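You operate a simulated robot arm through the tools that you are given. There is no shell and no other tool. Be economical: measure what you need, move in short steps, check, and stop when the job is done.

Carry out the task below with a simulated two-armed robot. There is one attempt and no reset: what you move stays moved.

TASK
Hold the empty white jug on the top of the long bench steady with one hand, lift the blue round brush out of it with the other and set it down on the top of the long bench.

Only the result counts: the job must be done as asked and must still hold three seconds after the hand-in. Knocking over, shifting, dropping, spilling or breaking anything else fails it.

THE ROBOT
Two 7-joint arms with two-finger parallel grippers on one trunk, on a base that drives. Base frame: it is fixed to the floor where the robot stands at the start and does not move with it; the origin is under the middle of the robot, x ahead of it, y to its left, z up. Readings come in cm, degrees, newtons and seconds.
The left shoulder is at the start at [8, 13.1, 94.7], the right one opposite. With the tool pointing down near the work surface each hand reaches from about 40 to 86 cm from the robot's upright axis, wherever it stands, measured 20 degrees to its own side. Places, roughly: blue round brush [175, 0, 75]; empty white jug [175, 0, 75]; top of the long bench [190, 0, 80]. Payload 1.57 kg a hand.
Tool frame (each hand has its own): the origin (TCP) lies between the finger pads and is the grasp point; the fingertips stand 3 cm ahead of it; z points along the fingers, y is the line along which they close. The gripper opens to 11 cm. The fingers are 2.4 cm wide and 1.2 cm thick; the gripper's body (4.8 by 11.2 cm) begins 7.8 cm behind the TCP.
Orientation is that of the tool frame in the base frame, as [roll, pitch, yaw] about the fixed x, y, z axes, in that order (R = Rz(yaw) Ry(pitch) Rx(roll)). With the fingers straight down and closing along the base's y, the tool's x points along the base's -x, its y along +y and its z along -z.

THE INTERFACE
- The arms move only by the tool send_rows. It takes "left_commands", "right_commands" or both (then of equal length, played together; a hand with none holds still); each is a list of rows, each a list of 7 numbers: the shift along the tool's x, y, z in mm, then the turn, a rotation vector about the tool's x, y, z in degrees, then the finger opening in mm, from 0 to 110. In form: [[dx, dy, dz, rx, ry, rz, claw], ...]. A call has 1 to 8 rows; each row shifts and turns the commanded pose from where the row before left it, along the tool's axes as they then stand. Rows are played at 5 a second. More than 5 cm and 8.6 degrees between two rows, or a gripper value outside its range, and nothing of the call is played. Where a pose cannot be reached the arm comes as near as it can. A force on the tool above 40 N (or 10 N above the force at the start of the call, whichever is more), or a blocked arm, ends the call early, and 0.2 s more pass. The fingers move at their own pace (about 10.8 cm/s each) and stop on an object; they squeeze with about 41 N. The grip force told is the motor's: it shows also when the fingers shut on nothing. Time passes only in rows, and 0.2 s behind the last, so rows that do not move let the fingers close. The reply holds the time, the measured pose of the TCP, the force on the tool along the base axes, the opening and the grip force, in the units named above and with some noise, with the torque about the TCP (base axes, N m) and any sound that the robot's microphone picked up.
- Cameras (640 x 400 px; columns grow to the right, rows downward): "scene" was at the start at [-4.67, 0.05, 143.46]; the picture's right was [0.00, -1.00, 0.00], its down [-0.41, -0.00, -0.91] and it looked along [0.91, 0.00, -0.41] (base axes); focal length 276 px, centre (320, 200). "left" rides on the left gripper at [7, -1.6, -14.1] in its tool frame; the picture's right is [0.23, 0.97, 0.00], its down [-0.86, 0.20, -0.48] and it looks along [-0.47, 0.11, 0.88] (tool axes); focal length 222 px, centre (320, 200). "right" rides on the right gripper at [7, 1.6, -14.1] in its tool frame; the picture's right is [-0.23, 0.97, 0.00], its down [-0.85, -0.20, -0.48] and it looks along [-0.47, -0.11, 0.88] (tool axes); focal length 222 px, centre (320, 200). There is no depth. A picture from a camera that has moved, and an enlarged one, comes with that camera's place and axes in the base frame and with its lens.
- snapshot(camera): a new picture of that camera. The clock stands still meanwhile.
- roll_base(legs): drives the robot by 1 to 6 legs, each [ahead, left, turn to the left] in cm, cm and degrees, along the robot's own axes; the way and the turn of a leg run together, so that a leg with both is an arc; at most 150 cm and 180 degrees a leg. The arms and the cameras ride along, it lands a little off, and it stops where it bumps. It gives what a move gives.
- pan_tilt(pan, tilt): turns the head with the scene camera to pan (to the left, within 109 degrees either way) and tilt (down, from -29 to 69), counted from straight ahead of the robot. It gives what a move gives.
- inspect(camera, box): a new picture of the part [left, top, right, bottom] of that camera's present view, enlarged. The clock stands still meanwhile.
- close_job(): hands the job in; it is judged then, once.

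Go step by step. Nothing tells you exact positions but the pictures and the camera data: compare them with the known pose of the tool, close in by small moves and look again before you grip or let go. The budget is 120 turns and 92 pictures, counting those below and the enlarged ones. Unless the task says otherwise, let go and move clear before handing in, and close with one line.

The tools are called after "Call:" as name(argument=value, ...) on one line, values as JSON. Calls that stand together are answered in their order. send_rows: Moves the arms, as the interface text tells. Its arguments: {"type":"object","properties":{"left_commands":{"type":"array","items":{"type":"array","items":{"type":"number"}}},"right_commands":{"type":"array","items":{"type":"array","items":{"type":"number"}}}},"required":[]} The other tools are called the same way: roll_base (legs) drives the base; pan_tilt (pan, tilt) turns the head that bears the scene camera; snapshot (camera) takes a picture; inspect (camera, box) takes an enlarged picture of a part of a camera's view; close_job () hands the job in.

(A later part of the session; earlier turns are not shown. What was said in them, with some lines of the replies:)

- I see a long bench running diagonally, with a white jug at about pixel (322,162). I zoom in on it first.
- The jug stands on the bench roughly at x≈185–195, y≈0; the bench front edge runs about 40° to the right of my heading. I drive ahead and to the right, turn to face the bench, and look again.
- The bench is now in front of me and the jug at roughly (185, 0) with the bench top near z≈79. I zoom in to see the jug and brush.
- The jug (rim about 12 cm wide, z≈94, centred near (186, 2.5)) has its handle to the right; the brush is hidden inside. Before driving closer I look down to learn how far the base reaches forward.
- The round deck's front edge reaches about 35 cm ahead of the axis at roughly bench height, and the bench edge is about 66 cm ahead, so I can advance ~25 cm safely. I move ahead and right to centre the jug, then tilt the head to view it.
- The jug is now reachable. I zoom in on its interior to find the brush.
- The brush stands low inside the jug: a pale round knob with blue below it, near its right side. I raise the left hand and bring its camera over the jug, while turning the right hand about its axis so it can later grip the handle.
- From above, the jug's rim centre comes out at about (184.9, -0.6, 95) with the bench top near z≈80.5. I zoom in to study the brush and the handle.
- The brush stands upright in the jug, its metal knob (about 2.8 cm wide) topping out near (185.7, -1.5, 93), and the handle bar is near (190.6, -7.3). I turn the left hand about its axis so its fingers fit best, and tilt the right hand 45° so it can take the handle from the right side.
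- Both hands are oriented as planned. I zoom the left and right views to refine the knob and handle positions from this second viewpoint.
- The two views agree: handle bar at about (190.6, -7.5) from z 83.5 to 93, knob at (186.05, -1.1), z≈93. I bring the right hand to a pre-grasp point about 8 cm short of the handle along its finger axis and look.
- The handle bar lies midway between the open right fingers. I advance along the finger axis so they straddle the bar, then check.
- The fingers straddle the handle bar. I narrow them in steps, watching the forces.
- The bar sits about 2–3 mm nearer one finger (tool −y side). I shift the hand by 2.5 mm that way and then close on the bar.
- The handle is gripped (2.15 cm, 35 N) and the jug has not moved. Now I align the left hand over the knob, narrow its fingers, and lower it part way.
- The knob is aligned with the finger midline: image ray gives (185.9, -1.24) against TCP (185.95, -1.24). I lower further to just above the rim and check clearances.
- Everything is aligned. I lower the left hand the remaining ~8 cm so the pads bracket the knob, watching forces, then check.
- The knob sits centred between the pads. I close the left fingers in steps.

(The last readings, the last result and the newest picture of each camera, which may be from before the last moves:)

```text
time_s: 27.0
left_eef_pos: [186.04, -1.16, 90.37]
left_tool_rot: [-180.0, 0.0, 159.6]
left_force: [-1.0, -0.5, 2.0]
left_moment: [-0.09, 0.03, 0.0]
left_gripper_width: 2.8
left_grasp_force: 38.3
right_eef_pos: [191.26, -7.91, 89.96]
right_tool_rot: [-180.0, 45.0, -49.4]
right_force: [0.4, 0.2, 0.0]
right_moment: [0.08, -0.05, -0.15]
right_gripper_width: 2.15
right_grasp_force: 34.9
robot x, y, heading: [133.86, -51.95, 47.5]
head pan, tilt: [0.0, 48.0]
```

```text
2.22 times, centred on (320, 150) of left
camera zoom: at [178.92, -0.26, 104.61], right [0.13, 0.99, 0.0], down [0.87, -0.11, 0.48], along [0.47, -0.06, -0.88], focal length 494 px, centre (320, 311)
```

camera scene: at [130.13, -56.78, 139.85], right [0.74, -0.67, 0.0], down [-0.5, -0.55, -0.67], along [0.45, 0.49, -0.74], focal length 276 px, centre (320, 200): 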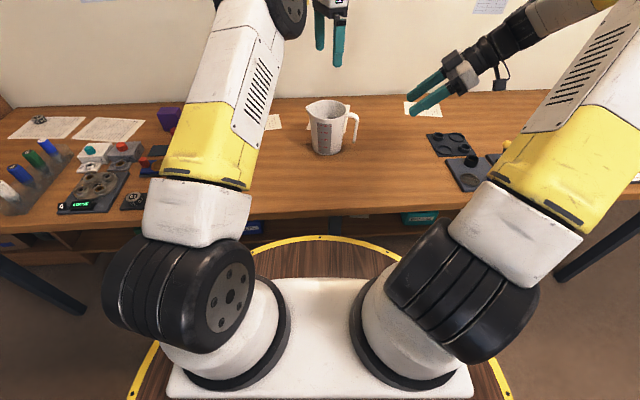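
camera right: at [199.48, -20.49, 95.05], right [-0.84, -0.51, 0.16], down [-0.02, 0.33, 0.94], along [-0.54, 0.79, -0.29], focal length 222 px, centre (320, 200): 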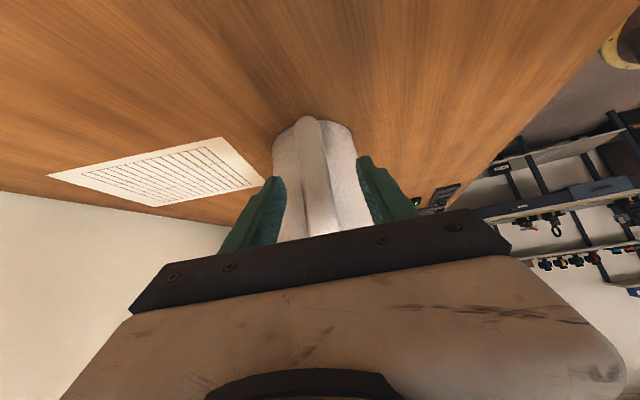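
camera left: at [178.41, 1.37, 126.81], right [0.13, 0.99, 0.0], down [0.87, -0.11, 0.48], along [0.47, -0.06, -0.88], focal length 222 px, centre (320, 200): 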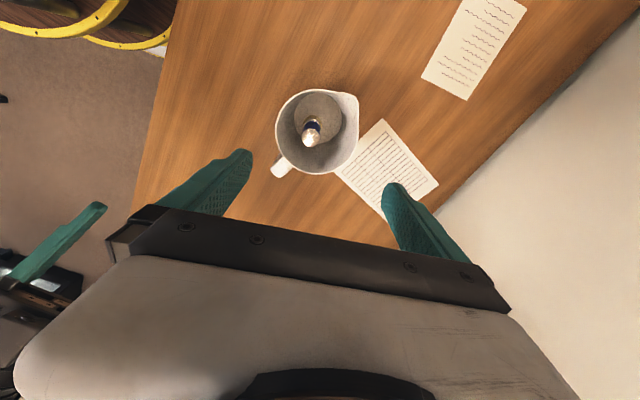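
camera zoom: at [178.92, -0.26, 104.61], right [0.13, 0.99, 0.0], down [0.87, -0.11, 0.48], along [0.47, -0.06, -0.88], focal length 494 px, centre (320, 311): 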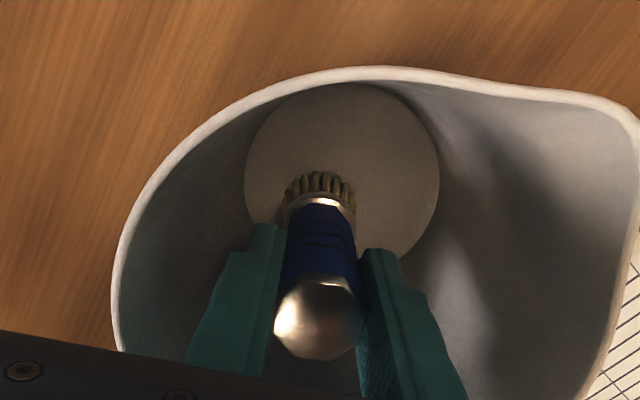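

The brush is gripped (2.8 cm, 38 N) and the right hand still holds the jug. I lift it straight up.

Call:
send_rows(left_commands=[[0, 0, -10, 0, 0, 0, 15], [0, 0, -20, 0, 0, 0, 15], [0, 0, -25, 0, 0, 0, 15], [0, 0, -25, 0, 0, 0, 15], [0, 0, -30, 0, 0, 0, 15], [0, 0, -30, 0, 0, 0, 15], [0, 0, -30, 0, 0, 0, 15], [0, 0, -30, 0, 0, 0, 15]])

Call:
inspect(camera="scene", box=[200, 30, 440, 180])

Call:
snapshot(camera="left")

```text
time_s: 28.8
left_eef_pos: [186.12, -1.11, 110.31]
left_tool_rot: [180.0, 0.0, 159.6]
left_force: [-1.0, -0.2, -0.2]
left_moment: [-0.01, -0.04, 0.02]
left_gripper_width: 2.78
left_grasp_force: 38.2
right_eef_pos: [191.22, -7.97, 89.94]
right_tool_rot: [179.9, 45.0, -49.3]
right_force: [0.2, -1.3, 0.9]
right_moment: [0.02, -0.06, -0.01]
right_gripper_width: 2.18
right_grasp_force: 35.0
robot x, y, heading: [133.91, -52.29, 47.6]
head pan, tilt: [0.0, 48.0]
```

```text
2.67 times, centred on (320, 105) of scene
camera zoom: at [130.14, -56.77, 139.85], right [0.74, -0.67, 0.0], down [-0.5, -0.55, -0.67], along [0.45, 0.49, -0.74], focal length 736 px, centre (320, 453)
```

zoom: 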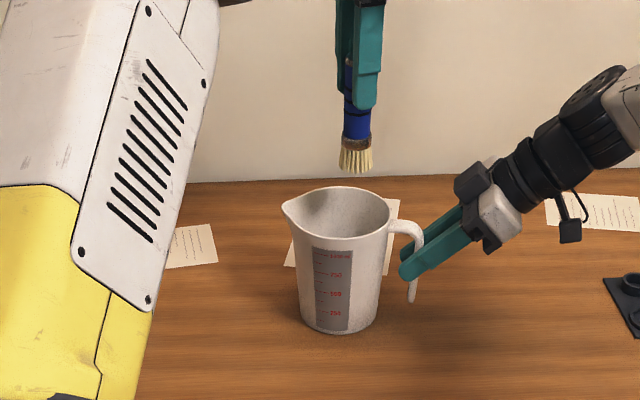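

```text
48 pictures are left
camera left: at [179.03, -0.25, 124.55], right [0.13, 0.99, 0.0], down [0.87, -0.11, 0.48], along [0.47, -0.06, -0.88], focal length 222 px, centre (320, 200)
```

left: 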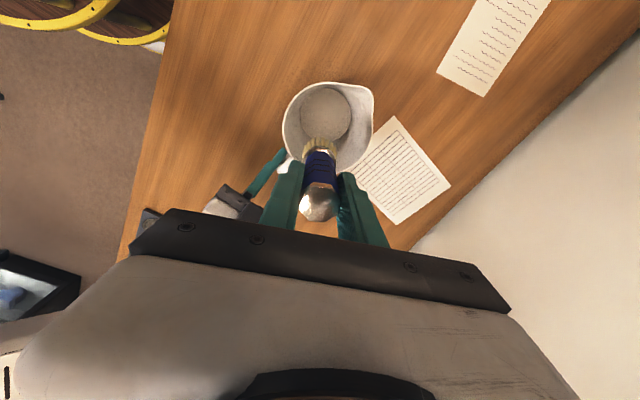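

The brush is out and clear above the rim, the jug unmoved. I carry it about 19 cm to the left, over clear wood.

Call:
send_rows(left_commands=[[25, 1, 0, 0, 0, 0, 15], [35, 1, 0, 0, 0, 0, 15], [35, 1, 0, 0, 0, 0, 15], [35, 2, 0, 0, 0, 0, 15], [35, 2, 0, 0, 0, 0, 15], [23, 1, 0, 0, 0, 0, 15], [0, 0, 0, 0, 0, 0, 15]])

Call:
snapshot(camera="left")

Call:
snapshot(camera="scene")

```text
time_s: 30.4
left_eef_pos: [168.67, 6.4, 110.35]
left_tool_rot: [-180.0, -0.1, 159.6]
left_force: [0.2, -1.0, -1.1]
left_moment: [0.03, -0.04, -0.02]
left_gripper_width: 2.75
left_grasp_force: 38.2
right_eef_pos: [191.33, -7.94, 89.88]
right_tool_rot: [-179.9, 45.0, -49.4]
right_force: [0.4, -0.5, 0.0]
right_moment: [0.01, -0.04, 0.02]
right_gripper_width: 2.16
right_grasp_force: 35.1
robot x, y, heading: [134.09, -52.25, 47.3]
head pan, tilt: [0.0, 48.0]
```

```text
47 pictures are left
camera left: at [161.59, 7.14, 124.51], right [0.13, 0.99, 0.0], down [0.87, -0.11, 0.48], along [0.47, -0.06, -0.88], focal length 222 px, centre (320, 200)
```

left: 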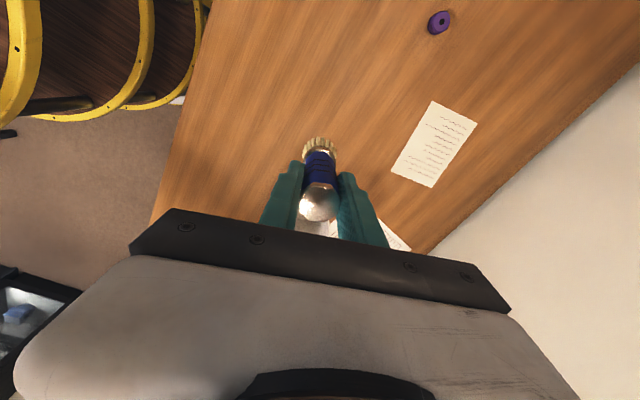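

```text
46 pictures are left
camera scene: at [130.13, -56.77, 139.85], right [0.74, -0.67, 0.0], down [-0.5, -0.55, -0.67], along [0.45, 0.49, -0.74], focal length 276 px, centre (320, 200)
```

scene: 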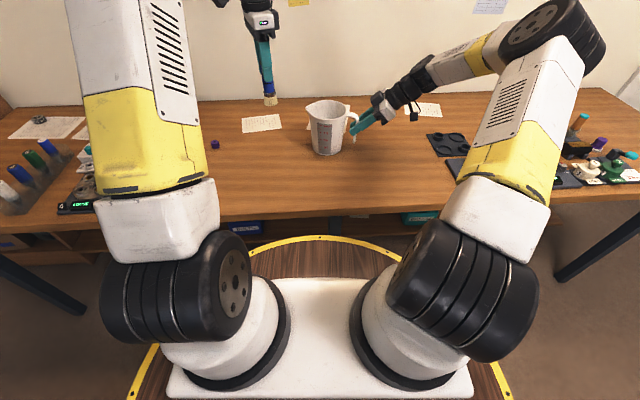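

The spot below is clear wood. I lower to about 1.5 cm above expected contact.

Call:
send_rows(left_commands=[[0, 0, 30, 0, 0, 0, 15], [0, 0, 35, 0, 0, 0, 15], [0, 0, 35, 0, 0, 0, 15], [0, 0, 35, 0, 0, 0, 15], [0, 0, 30, 0, 0, 0, 15], [0, 0, 20, 0, 0, 0, 15], [0, 0, 5, 0, 0, 0, 15], [0, 0, 0, 0, 0, 0, 15]])

Call:
inspect(camera="scene", box=[220, 70, 380, 180])

```text
time_s: 32.2
left_eef_pos: [168.65, 6.35, 91.55]
left_tool_rot: [180.0, 0.1, 159.6]
left_force: [-0.1, 0.2, -1.4]
left_moment: [-0.02, 0.03, 0.03]
left_gripper_width: 2.78
left_grasp_force: 38.1
right_eef_pos: [191.33, -7.85, 89.97]
right_tool_rot: [-179.9, 44.9, -49.5]
right_force: [-0.2, -0.1, 0.2]
right_moment: [0.05, -0.08, -0.02]
right_gripper_width: 2.18
right_grasp_force: 34.5
robot x, y, heading: [134.27, -52.53, 47.5]
head pan, tilt: [0.0, 48.0]
```

```text
3.64 times, centred on (300, 125) of scene
camera zoom: at [130.13, -56.77, 139.85], right [0.74, -0.67, 0.0], down [-0.5, -0.55, -0.67], along [0.45, 0.49, -0.74], focal length 1003 px, centre (393, 473)
```

zoom: 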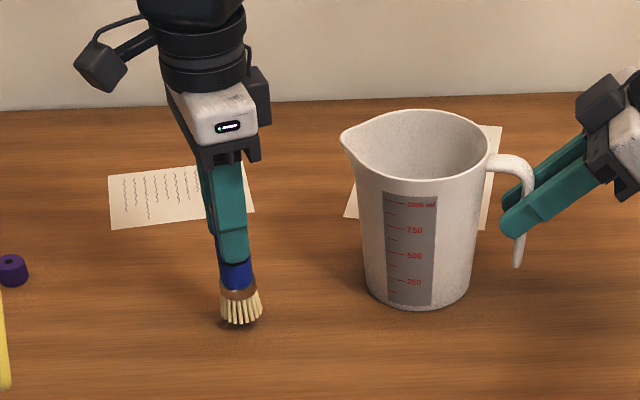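

The bristles are just above the wood. I go down in small steps and watch for contact force.

Call:
send_rows(left_commands=[[0, 0, 4, 0, 0, 0, 15], [0, 0, 3, 0, 0, 0, 15], [0, 0, 2, 0, 0, 0, 15], [0, 0, 2, 0, 0, 0, 15], [0, 0, 2, 0, 0, 0, 15]])

Call:
inspect(camera="scene", box=[220, 70, 380, 180])

```text
time_s: 33.4
left_eef_pos: [168.76, 6.19, 90.09]
left_tool_rot: [-180.0, 0.0, 159.6]
left_force: [0.2, -0.3, -1.1]
left_moment: [0.03, -0.01, 0.02]
left_gripper_width: 2.76
left_grasp_force: 37.9
right_eef_pos: [191.27, -7.91, 89.94]
right_tool_rot: [180.0, 44.9, -49.5]
right_force: [-0.4, 0.7, -0.1]
right_moment: [0.05, -0.07, -0.08]
right_gripper_width: 2.16
right_grasp_force: 34.7
robot x, y, heading: [134.35, -52.49, 47.4]
head pan, tilt: [0.0, 48.0]
```

```text
3.64 times, centred on (300, 125) of scene
camera zoom: at [130.13, -56.76, 139.85], right [0.74, -0.67, 0.0], down [-0.5, -0.55, -0.67], along [0.45, 0.49, -0.74], focal length 1003 px, centre (393, 473)
```

zoom: 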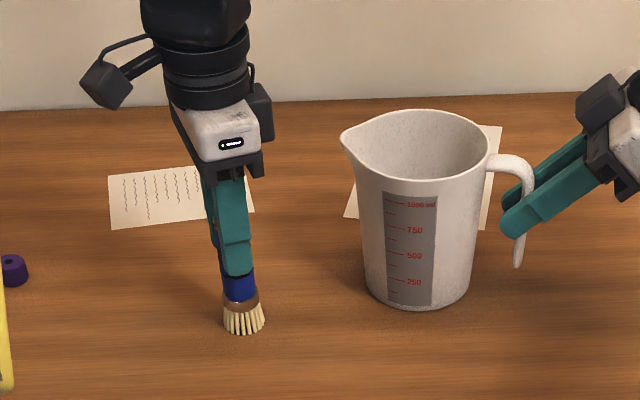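

Close to the surface, but no contact force shows yet. I continue in 1 mm steps.

Call:
send_rows(left_commands=[[0, 0, 1, 0, 0, 0, 15], [0, 0, 1, 0, 0, 0, 15], [0, 0, 0, 0, 0, 0, 15]])

Call:
send_rows(left_commands=[[0, 0, 1, 0, 0, 0, 15], [0, 0, 1, 0, 0, 0, 15], [0, 0, 0, 0, 0, 0, 15]])

```text
time_s: 34.2
left_eef_pos: [168.79, 6.29, 90.03]
left_tool_rot: [180.0, 0.0, 159.6]
left_force: [-3.1, -1.9, 13.4]
left_moment: [-0.19, 0.3, 0.01]
left_gripper_width: 2.78
left_grasp_force: 38.7
right_eef_pos: [191.21, -8.01, 89.86]
right_tool_rot: [180.0, 45.0, -49.4]
right_force: [-0.6, -0.6, 0.3]
right_moment: [-0.14, -0.05, 0.01]
right_gripper_width: 2.15
right_grasp_force: 34.4
robot x, y, heading: [134.29, -52.38, 47.6]
head pan, tilt: [0.0, 48.0]
```

```text
time_s: 35.0
left_eef_pos: [168.78, 6.33, 89.91]
left_tool_rot: [179.8, 0.1, 159.6]
left_force: [-5.5, -1.3, 37.3]
left_moment: [-0.36, 0.42, -0.05]
left_gripper_width: 2.76
left_grasp_force: 37.8
right_eef_pos: [191.18, -7.87, 89.94]
right_tool_rot: [-179.9, 45.0, -49.3]
right_force: [0.6, -0.7, 0.4]
right_moment: [-0.15, -0.13, 0.0]
right_gripper_width: 2.15
right_grasp_force: 34.8
robot x, y, heading: [134.0, -52.18, 47.5]
head pan, tilt: [0.0, 48.0]
```

Contact is made, a bit too hard at 37 N. I back off about 3 mm to ease the pressure and check.

Call:
send_rows(left_commands=[[0, 0, -1.5, 0, 0, 0, 15], [0, 0, -1.3, 0, 0, 0, 15], [0, 0, 0, 0, 0, 0, 15]])

Call:
inspect(camera="scene", box=[240, 100, 320, 170])

```text
time_s: 35.8
left_eef_pos: [168.83, 6.25, 90.04]
left_tool_rot: [-179.9, 0.0, 159.7]
left_force: [3.8, 4.3, 11.2]
left_moment: [0.46, -0.54, 0.09]
left_gripper_width: 2.76
left_grasp_force: 37.9
right_eef_pos: [191.37, -7.95, 89.93]
right_tool_rot: [-180.0, 44.9, -49.5]
right_force: [0.1, -0.2, 0.3]
right_moment: [-0.11, -0.03, -0.02]
right_gripper_width: 2.15
right_grasp_force: 34.7
robot x, y, heading: [134.12, -52.21, 47.6]
head pan, tilt: [0.0, 48.0]
```

```text
5.71 times, centred on (280, 135) of scene
camera zoom: at [130.13, -56.77, 139.85], right [0.74, -0.67, 0.0], down [-0.5, -0.55, -0.67], along [0.45, 0.49, -0.74], focal length 1577 px, centre (549, 571)
```

zoom: 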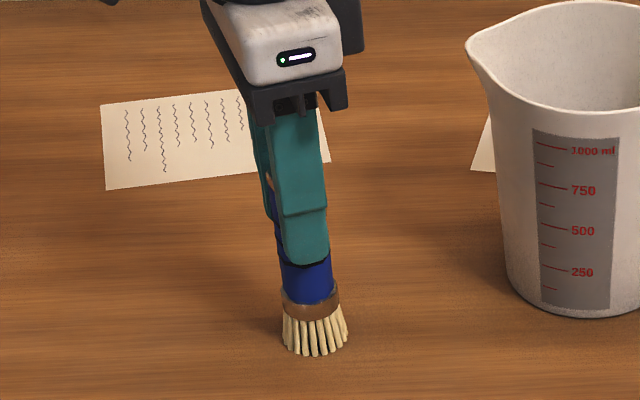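

Still pressing about 11 N; I ease off another millimetre before releasing.

Call:
send_rows(left_commands=[[0, 0, -0.8, 0, 0, 0, 15], [0, 0, 0, 0, 0, 0, 15]])

```text
time_s: 36.4
left_eef_pos: [168.71, 6.26, 90.12]
left_tool_rot: [-179.7, -0.1, 159.5]
left_force: [-0.6, -0.7, -0.8]
left_moment: [0.01, -0.03, 0.0]
left_gripper_width: 2.76
left_grasp_force: 38.7
right_eef_pos: [191.36, -7.88, 89.88]
right_tool_rot: [180.0, 45.0, -49.4]
right_force: [0.6, -0.1, 0.1]
right_moment: [0.0, -0.04, -0.03]
right_gripper_width: 2.18
right_grasp_force: 34.0
robot x, y, heading: [134.29, -52.0, 47.3]
head pan, tilt: [0.0, 48.0]
```

The force is now about zero, so the brush is at the surface. I open the left fingers gently.

Call:
send_rows(left_commands=[[0, 0, 0, 0, 0, 0, 28], [0, 0, 0, 0, 0, 0, 30], [0, 0, 0, 0, 0, 0, 34], [0, 0, 0, 0, 0, 0, 42], [0, 0, 0, 0, 0, 0, 52], [0, 0, 0, 0, 0, 0, 52]])

Call:
snapshot(camera="left")

Call:
inspect(camera="scene", box=[240, 100, 320, 170])

```text
time_s: 37.8
left_eef_pos: [168.84, 6.22, 90.14]
left_tool_rot: [-180.0, 0.0, 159.6]
left_force: [0.0, -0.2, -0.5]
left_moment: [0.02, 0.06, -0.03]
left_gripper_width: 5.19
left_grasp_force: 0.0
right_eef_pos: [191.35, -7.83, 89.98]
right_tool_rot: [179.9, 45.0, -49.4]
right_force: [0.4, -0.2, 0.0]
right_moment: [0.05, 0.01, -0.04]
right_gripper_width: 2.14
right_grasp_force: 35.0
robot x, y, heading: [134.11, -52.21, 47.7]
head pan, tilt: [0.0, 48.0]
```

```text
42 pictures are left
camera left: at [161.69, 7.06, 104.32], right [0.13, 0.99, 0.0], down [0.87, -0.11, 0.48], along [0.47, -0.06, -0.88], focal length 222 px, centre (320, 200)
```

left: 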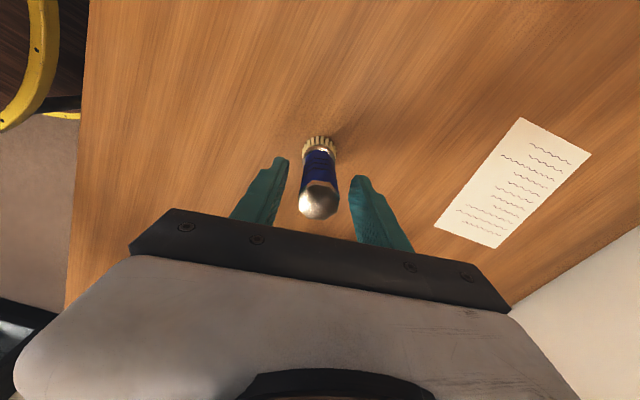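

```text
5.71 times, centred on (280, 135) of scene
camera zoom: at [130.13, -56.77, 139.85], right [0.74, -0.67, 0.0], down [-0.5, -0.55, -0.67], along [0.45, 0.49, -0.74], focal length 1577 px, centre (549, 571)
```

zoom: 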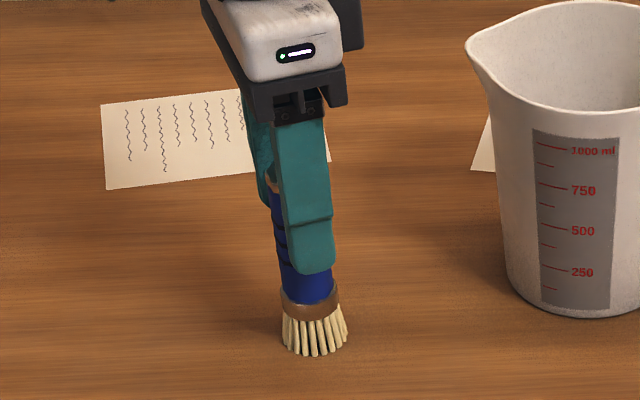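

The brush stands upright on its own. I raise the left hand straight up, and gently open the right hand from the handle.

Call:
send_rows(left_commands=[[0, 0, -15, 0, 0, 0, 52], [0, 0, -25, 0, 0, 0, 52], [0, 0, -30, 0, 0, 0, 52], [0, 0, -40, 0, 0, 0, 52], [0, 0, -40, 0, 0, 0, 52]])

Call:
send_rows(right_commands=[[0, 0, 0, 0, 0, 0, 22], [0, 0, 0, 0, 0, 0, 24], [0, 0, 0, 0, 0, 0, 30], [0, 0, 0, 0, 0, 0, 45], [0, 0, 0, 0, 0, 0, 60], [0, 0, 0, 0, 0, 0, 60]])

Call:
inspect(camera="scene", box=[220, 70, 420, 180])

Call:
inspect(camera="right", box=[220, 80, 440, 240])

```text
time_s: 39.0
left_eef_pos: [168.64, 6.18, 104.9]
left_tool_rot: [-180.0, 0.0, 159.6]
left_force: [0.1, 0.4, 0.1]
left_moment: [-0.04, 0.01, -0.04]
left_gripper_width: 5.18
left_grasp_force: 0.1
right_eef_pos: [191.2, -8.06, 89.93]
right_tool_rot: [179.9, 45.0, -49.3]
right_force: [-0.2, -0.7, 0.6]
right_moment: [0.12, 0.07, 0.05]
right_gripper_width: 2.18
right_grasp_force: 34.8
robot x, y, heading: [133.86, -52.33, 47.8]
head pan, tilt: [0.0, 48.0]
```

```text
time_s: 40.4
left_eef_pos: [168.54, 6.28, 104.91]
left_tool_rot: [180.0, 0.1, 159.6]
left_force: [0.0, 0.3, 1.0]
left_moment: [-0.01, 0.04, 0.0]
left_gripper_width: 5.21
left_grasp_force: 0.1
right_eef_pos: [191.2, -7.92, 89.98]
right_tool_rot: [180.0, 45.0, -49.4]
right_force: [-0.6, 0.9, 0.3]
right_moment: [0.02, -0.02, -0.01]
right_gripper_width: 5.98
right_grasp_force: 0.1
robot x, y, heading: [134.11, -52.29, 47.7]
head pan, tilt: [0.0, 48.0]
```

```text
3.20 times, centred on (320, 125) of scene
camera zoom: at [130.12, -56.77, 139.85], right [0.74, -0.67, 0.0], down [-0.5, -0.55, -0.67], along [0.45, 0.49, -0.74], focal length 883 px, centre (320, 440)
```

zoom: 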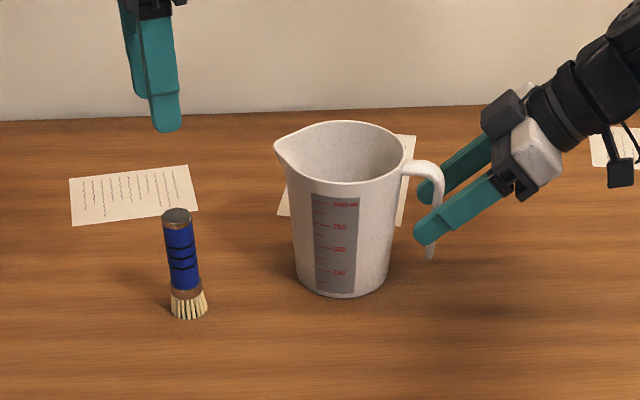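

```text
2.50 times, centred on (330, 160) of right
camera zoom: at [199.68, -20.3, 95.04], right [-0.84, -0.51, 0.16], down [-0.02, 0.33, 0.94], along [-0.54, 0.79, -0.29], focal length 555 px, centre (295, 300)
```

zoom: 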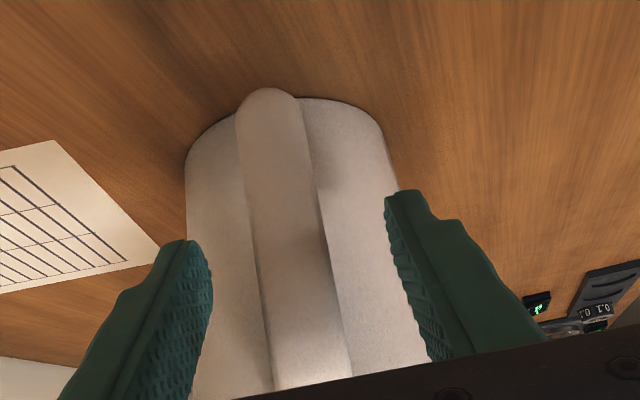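

The brush stands on the bench and the jug is upright and free of the fingers. I withdraw the right hand along its finger axis.

Call:
send_rows(right_commands=[[0, 0, -25, 0, 0, 0, 60], [0, 0, -30, 0, 0, 0, 60], [0, 0, -35, 0, 0, 0, 60], [0, 0, -35, 0, 0, 0, 60], [0, 0, 0, 0, 0, 0, 60]])

Call:
snapshot(camera="scene")

```text
time_s: 41.6
left_eef_pos: [168.69, 6.25, 104.88]
left_tool_rot: [-180.0, 0.0, 159.6]
left_force: [-0.8, 0.4, 0.2]
left_moment: [-0.01, 0.0, 0.01]
left_gripper_width: 5.19
left_grasp_force: 0.1
right_eef_pos: [197.22, -14.23, 98.8]
right_tool_rot: [180.0, 45.0, -49.4]
right_force: [0.5, 0.0, -0.2]
right_moment: [-0.02, 0.01, -0.02]
right_gripper_width: 6.01
right_grasp_force: 0.0
robot x, y, heading: [134.25, -52.35, 47.8]
head pan, tilt: [0.0, 48.0]
```

```text
38 pictures are left
camera scene: at [130.13, -56.77, 139.85], right [0.74, -0.67, 0.0], down [-0.5, -0.55, -0.67], along [0.45, 0.49, -0.74], focal length 276 px, centre (320, 200)
```

scene: 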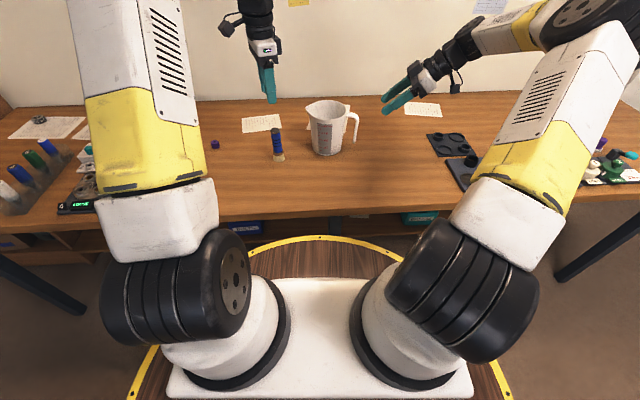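

The brush stands on the bench, the jug is upright in its place, and both hands are clear, so I hand in.

Call:
close_job()

```text
The job is handed in.
```

The blue round brush is out of the jug and standing upright on the long bench. The white jug was held by its handle during the lift and is still in its place, and both hands are clear.
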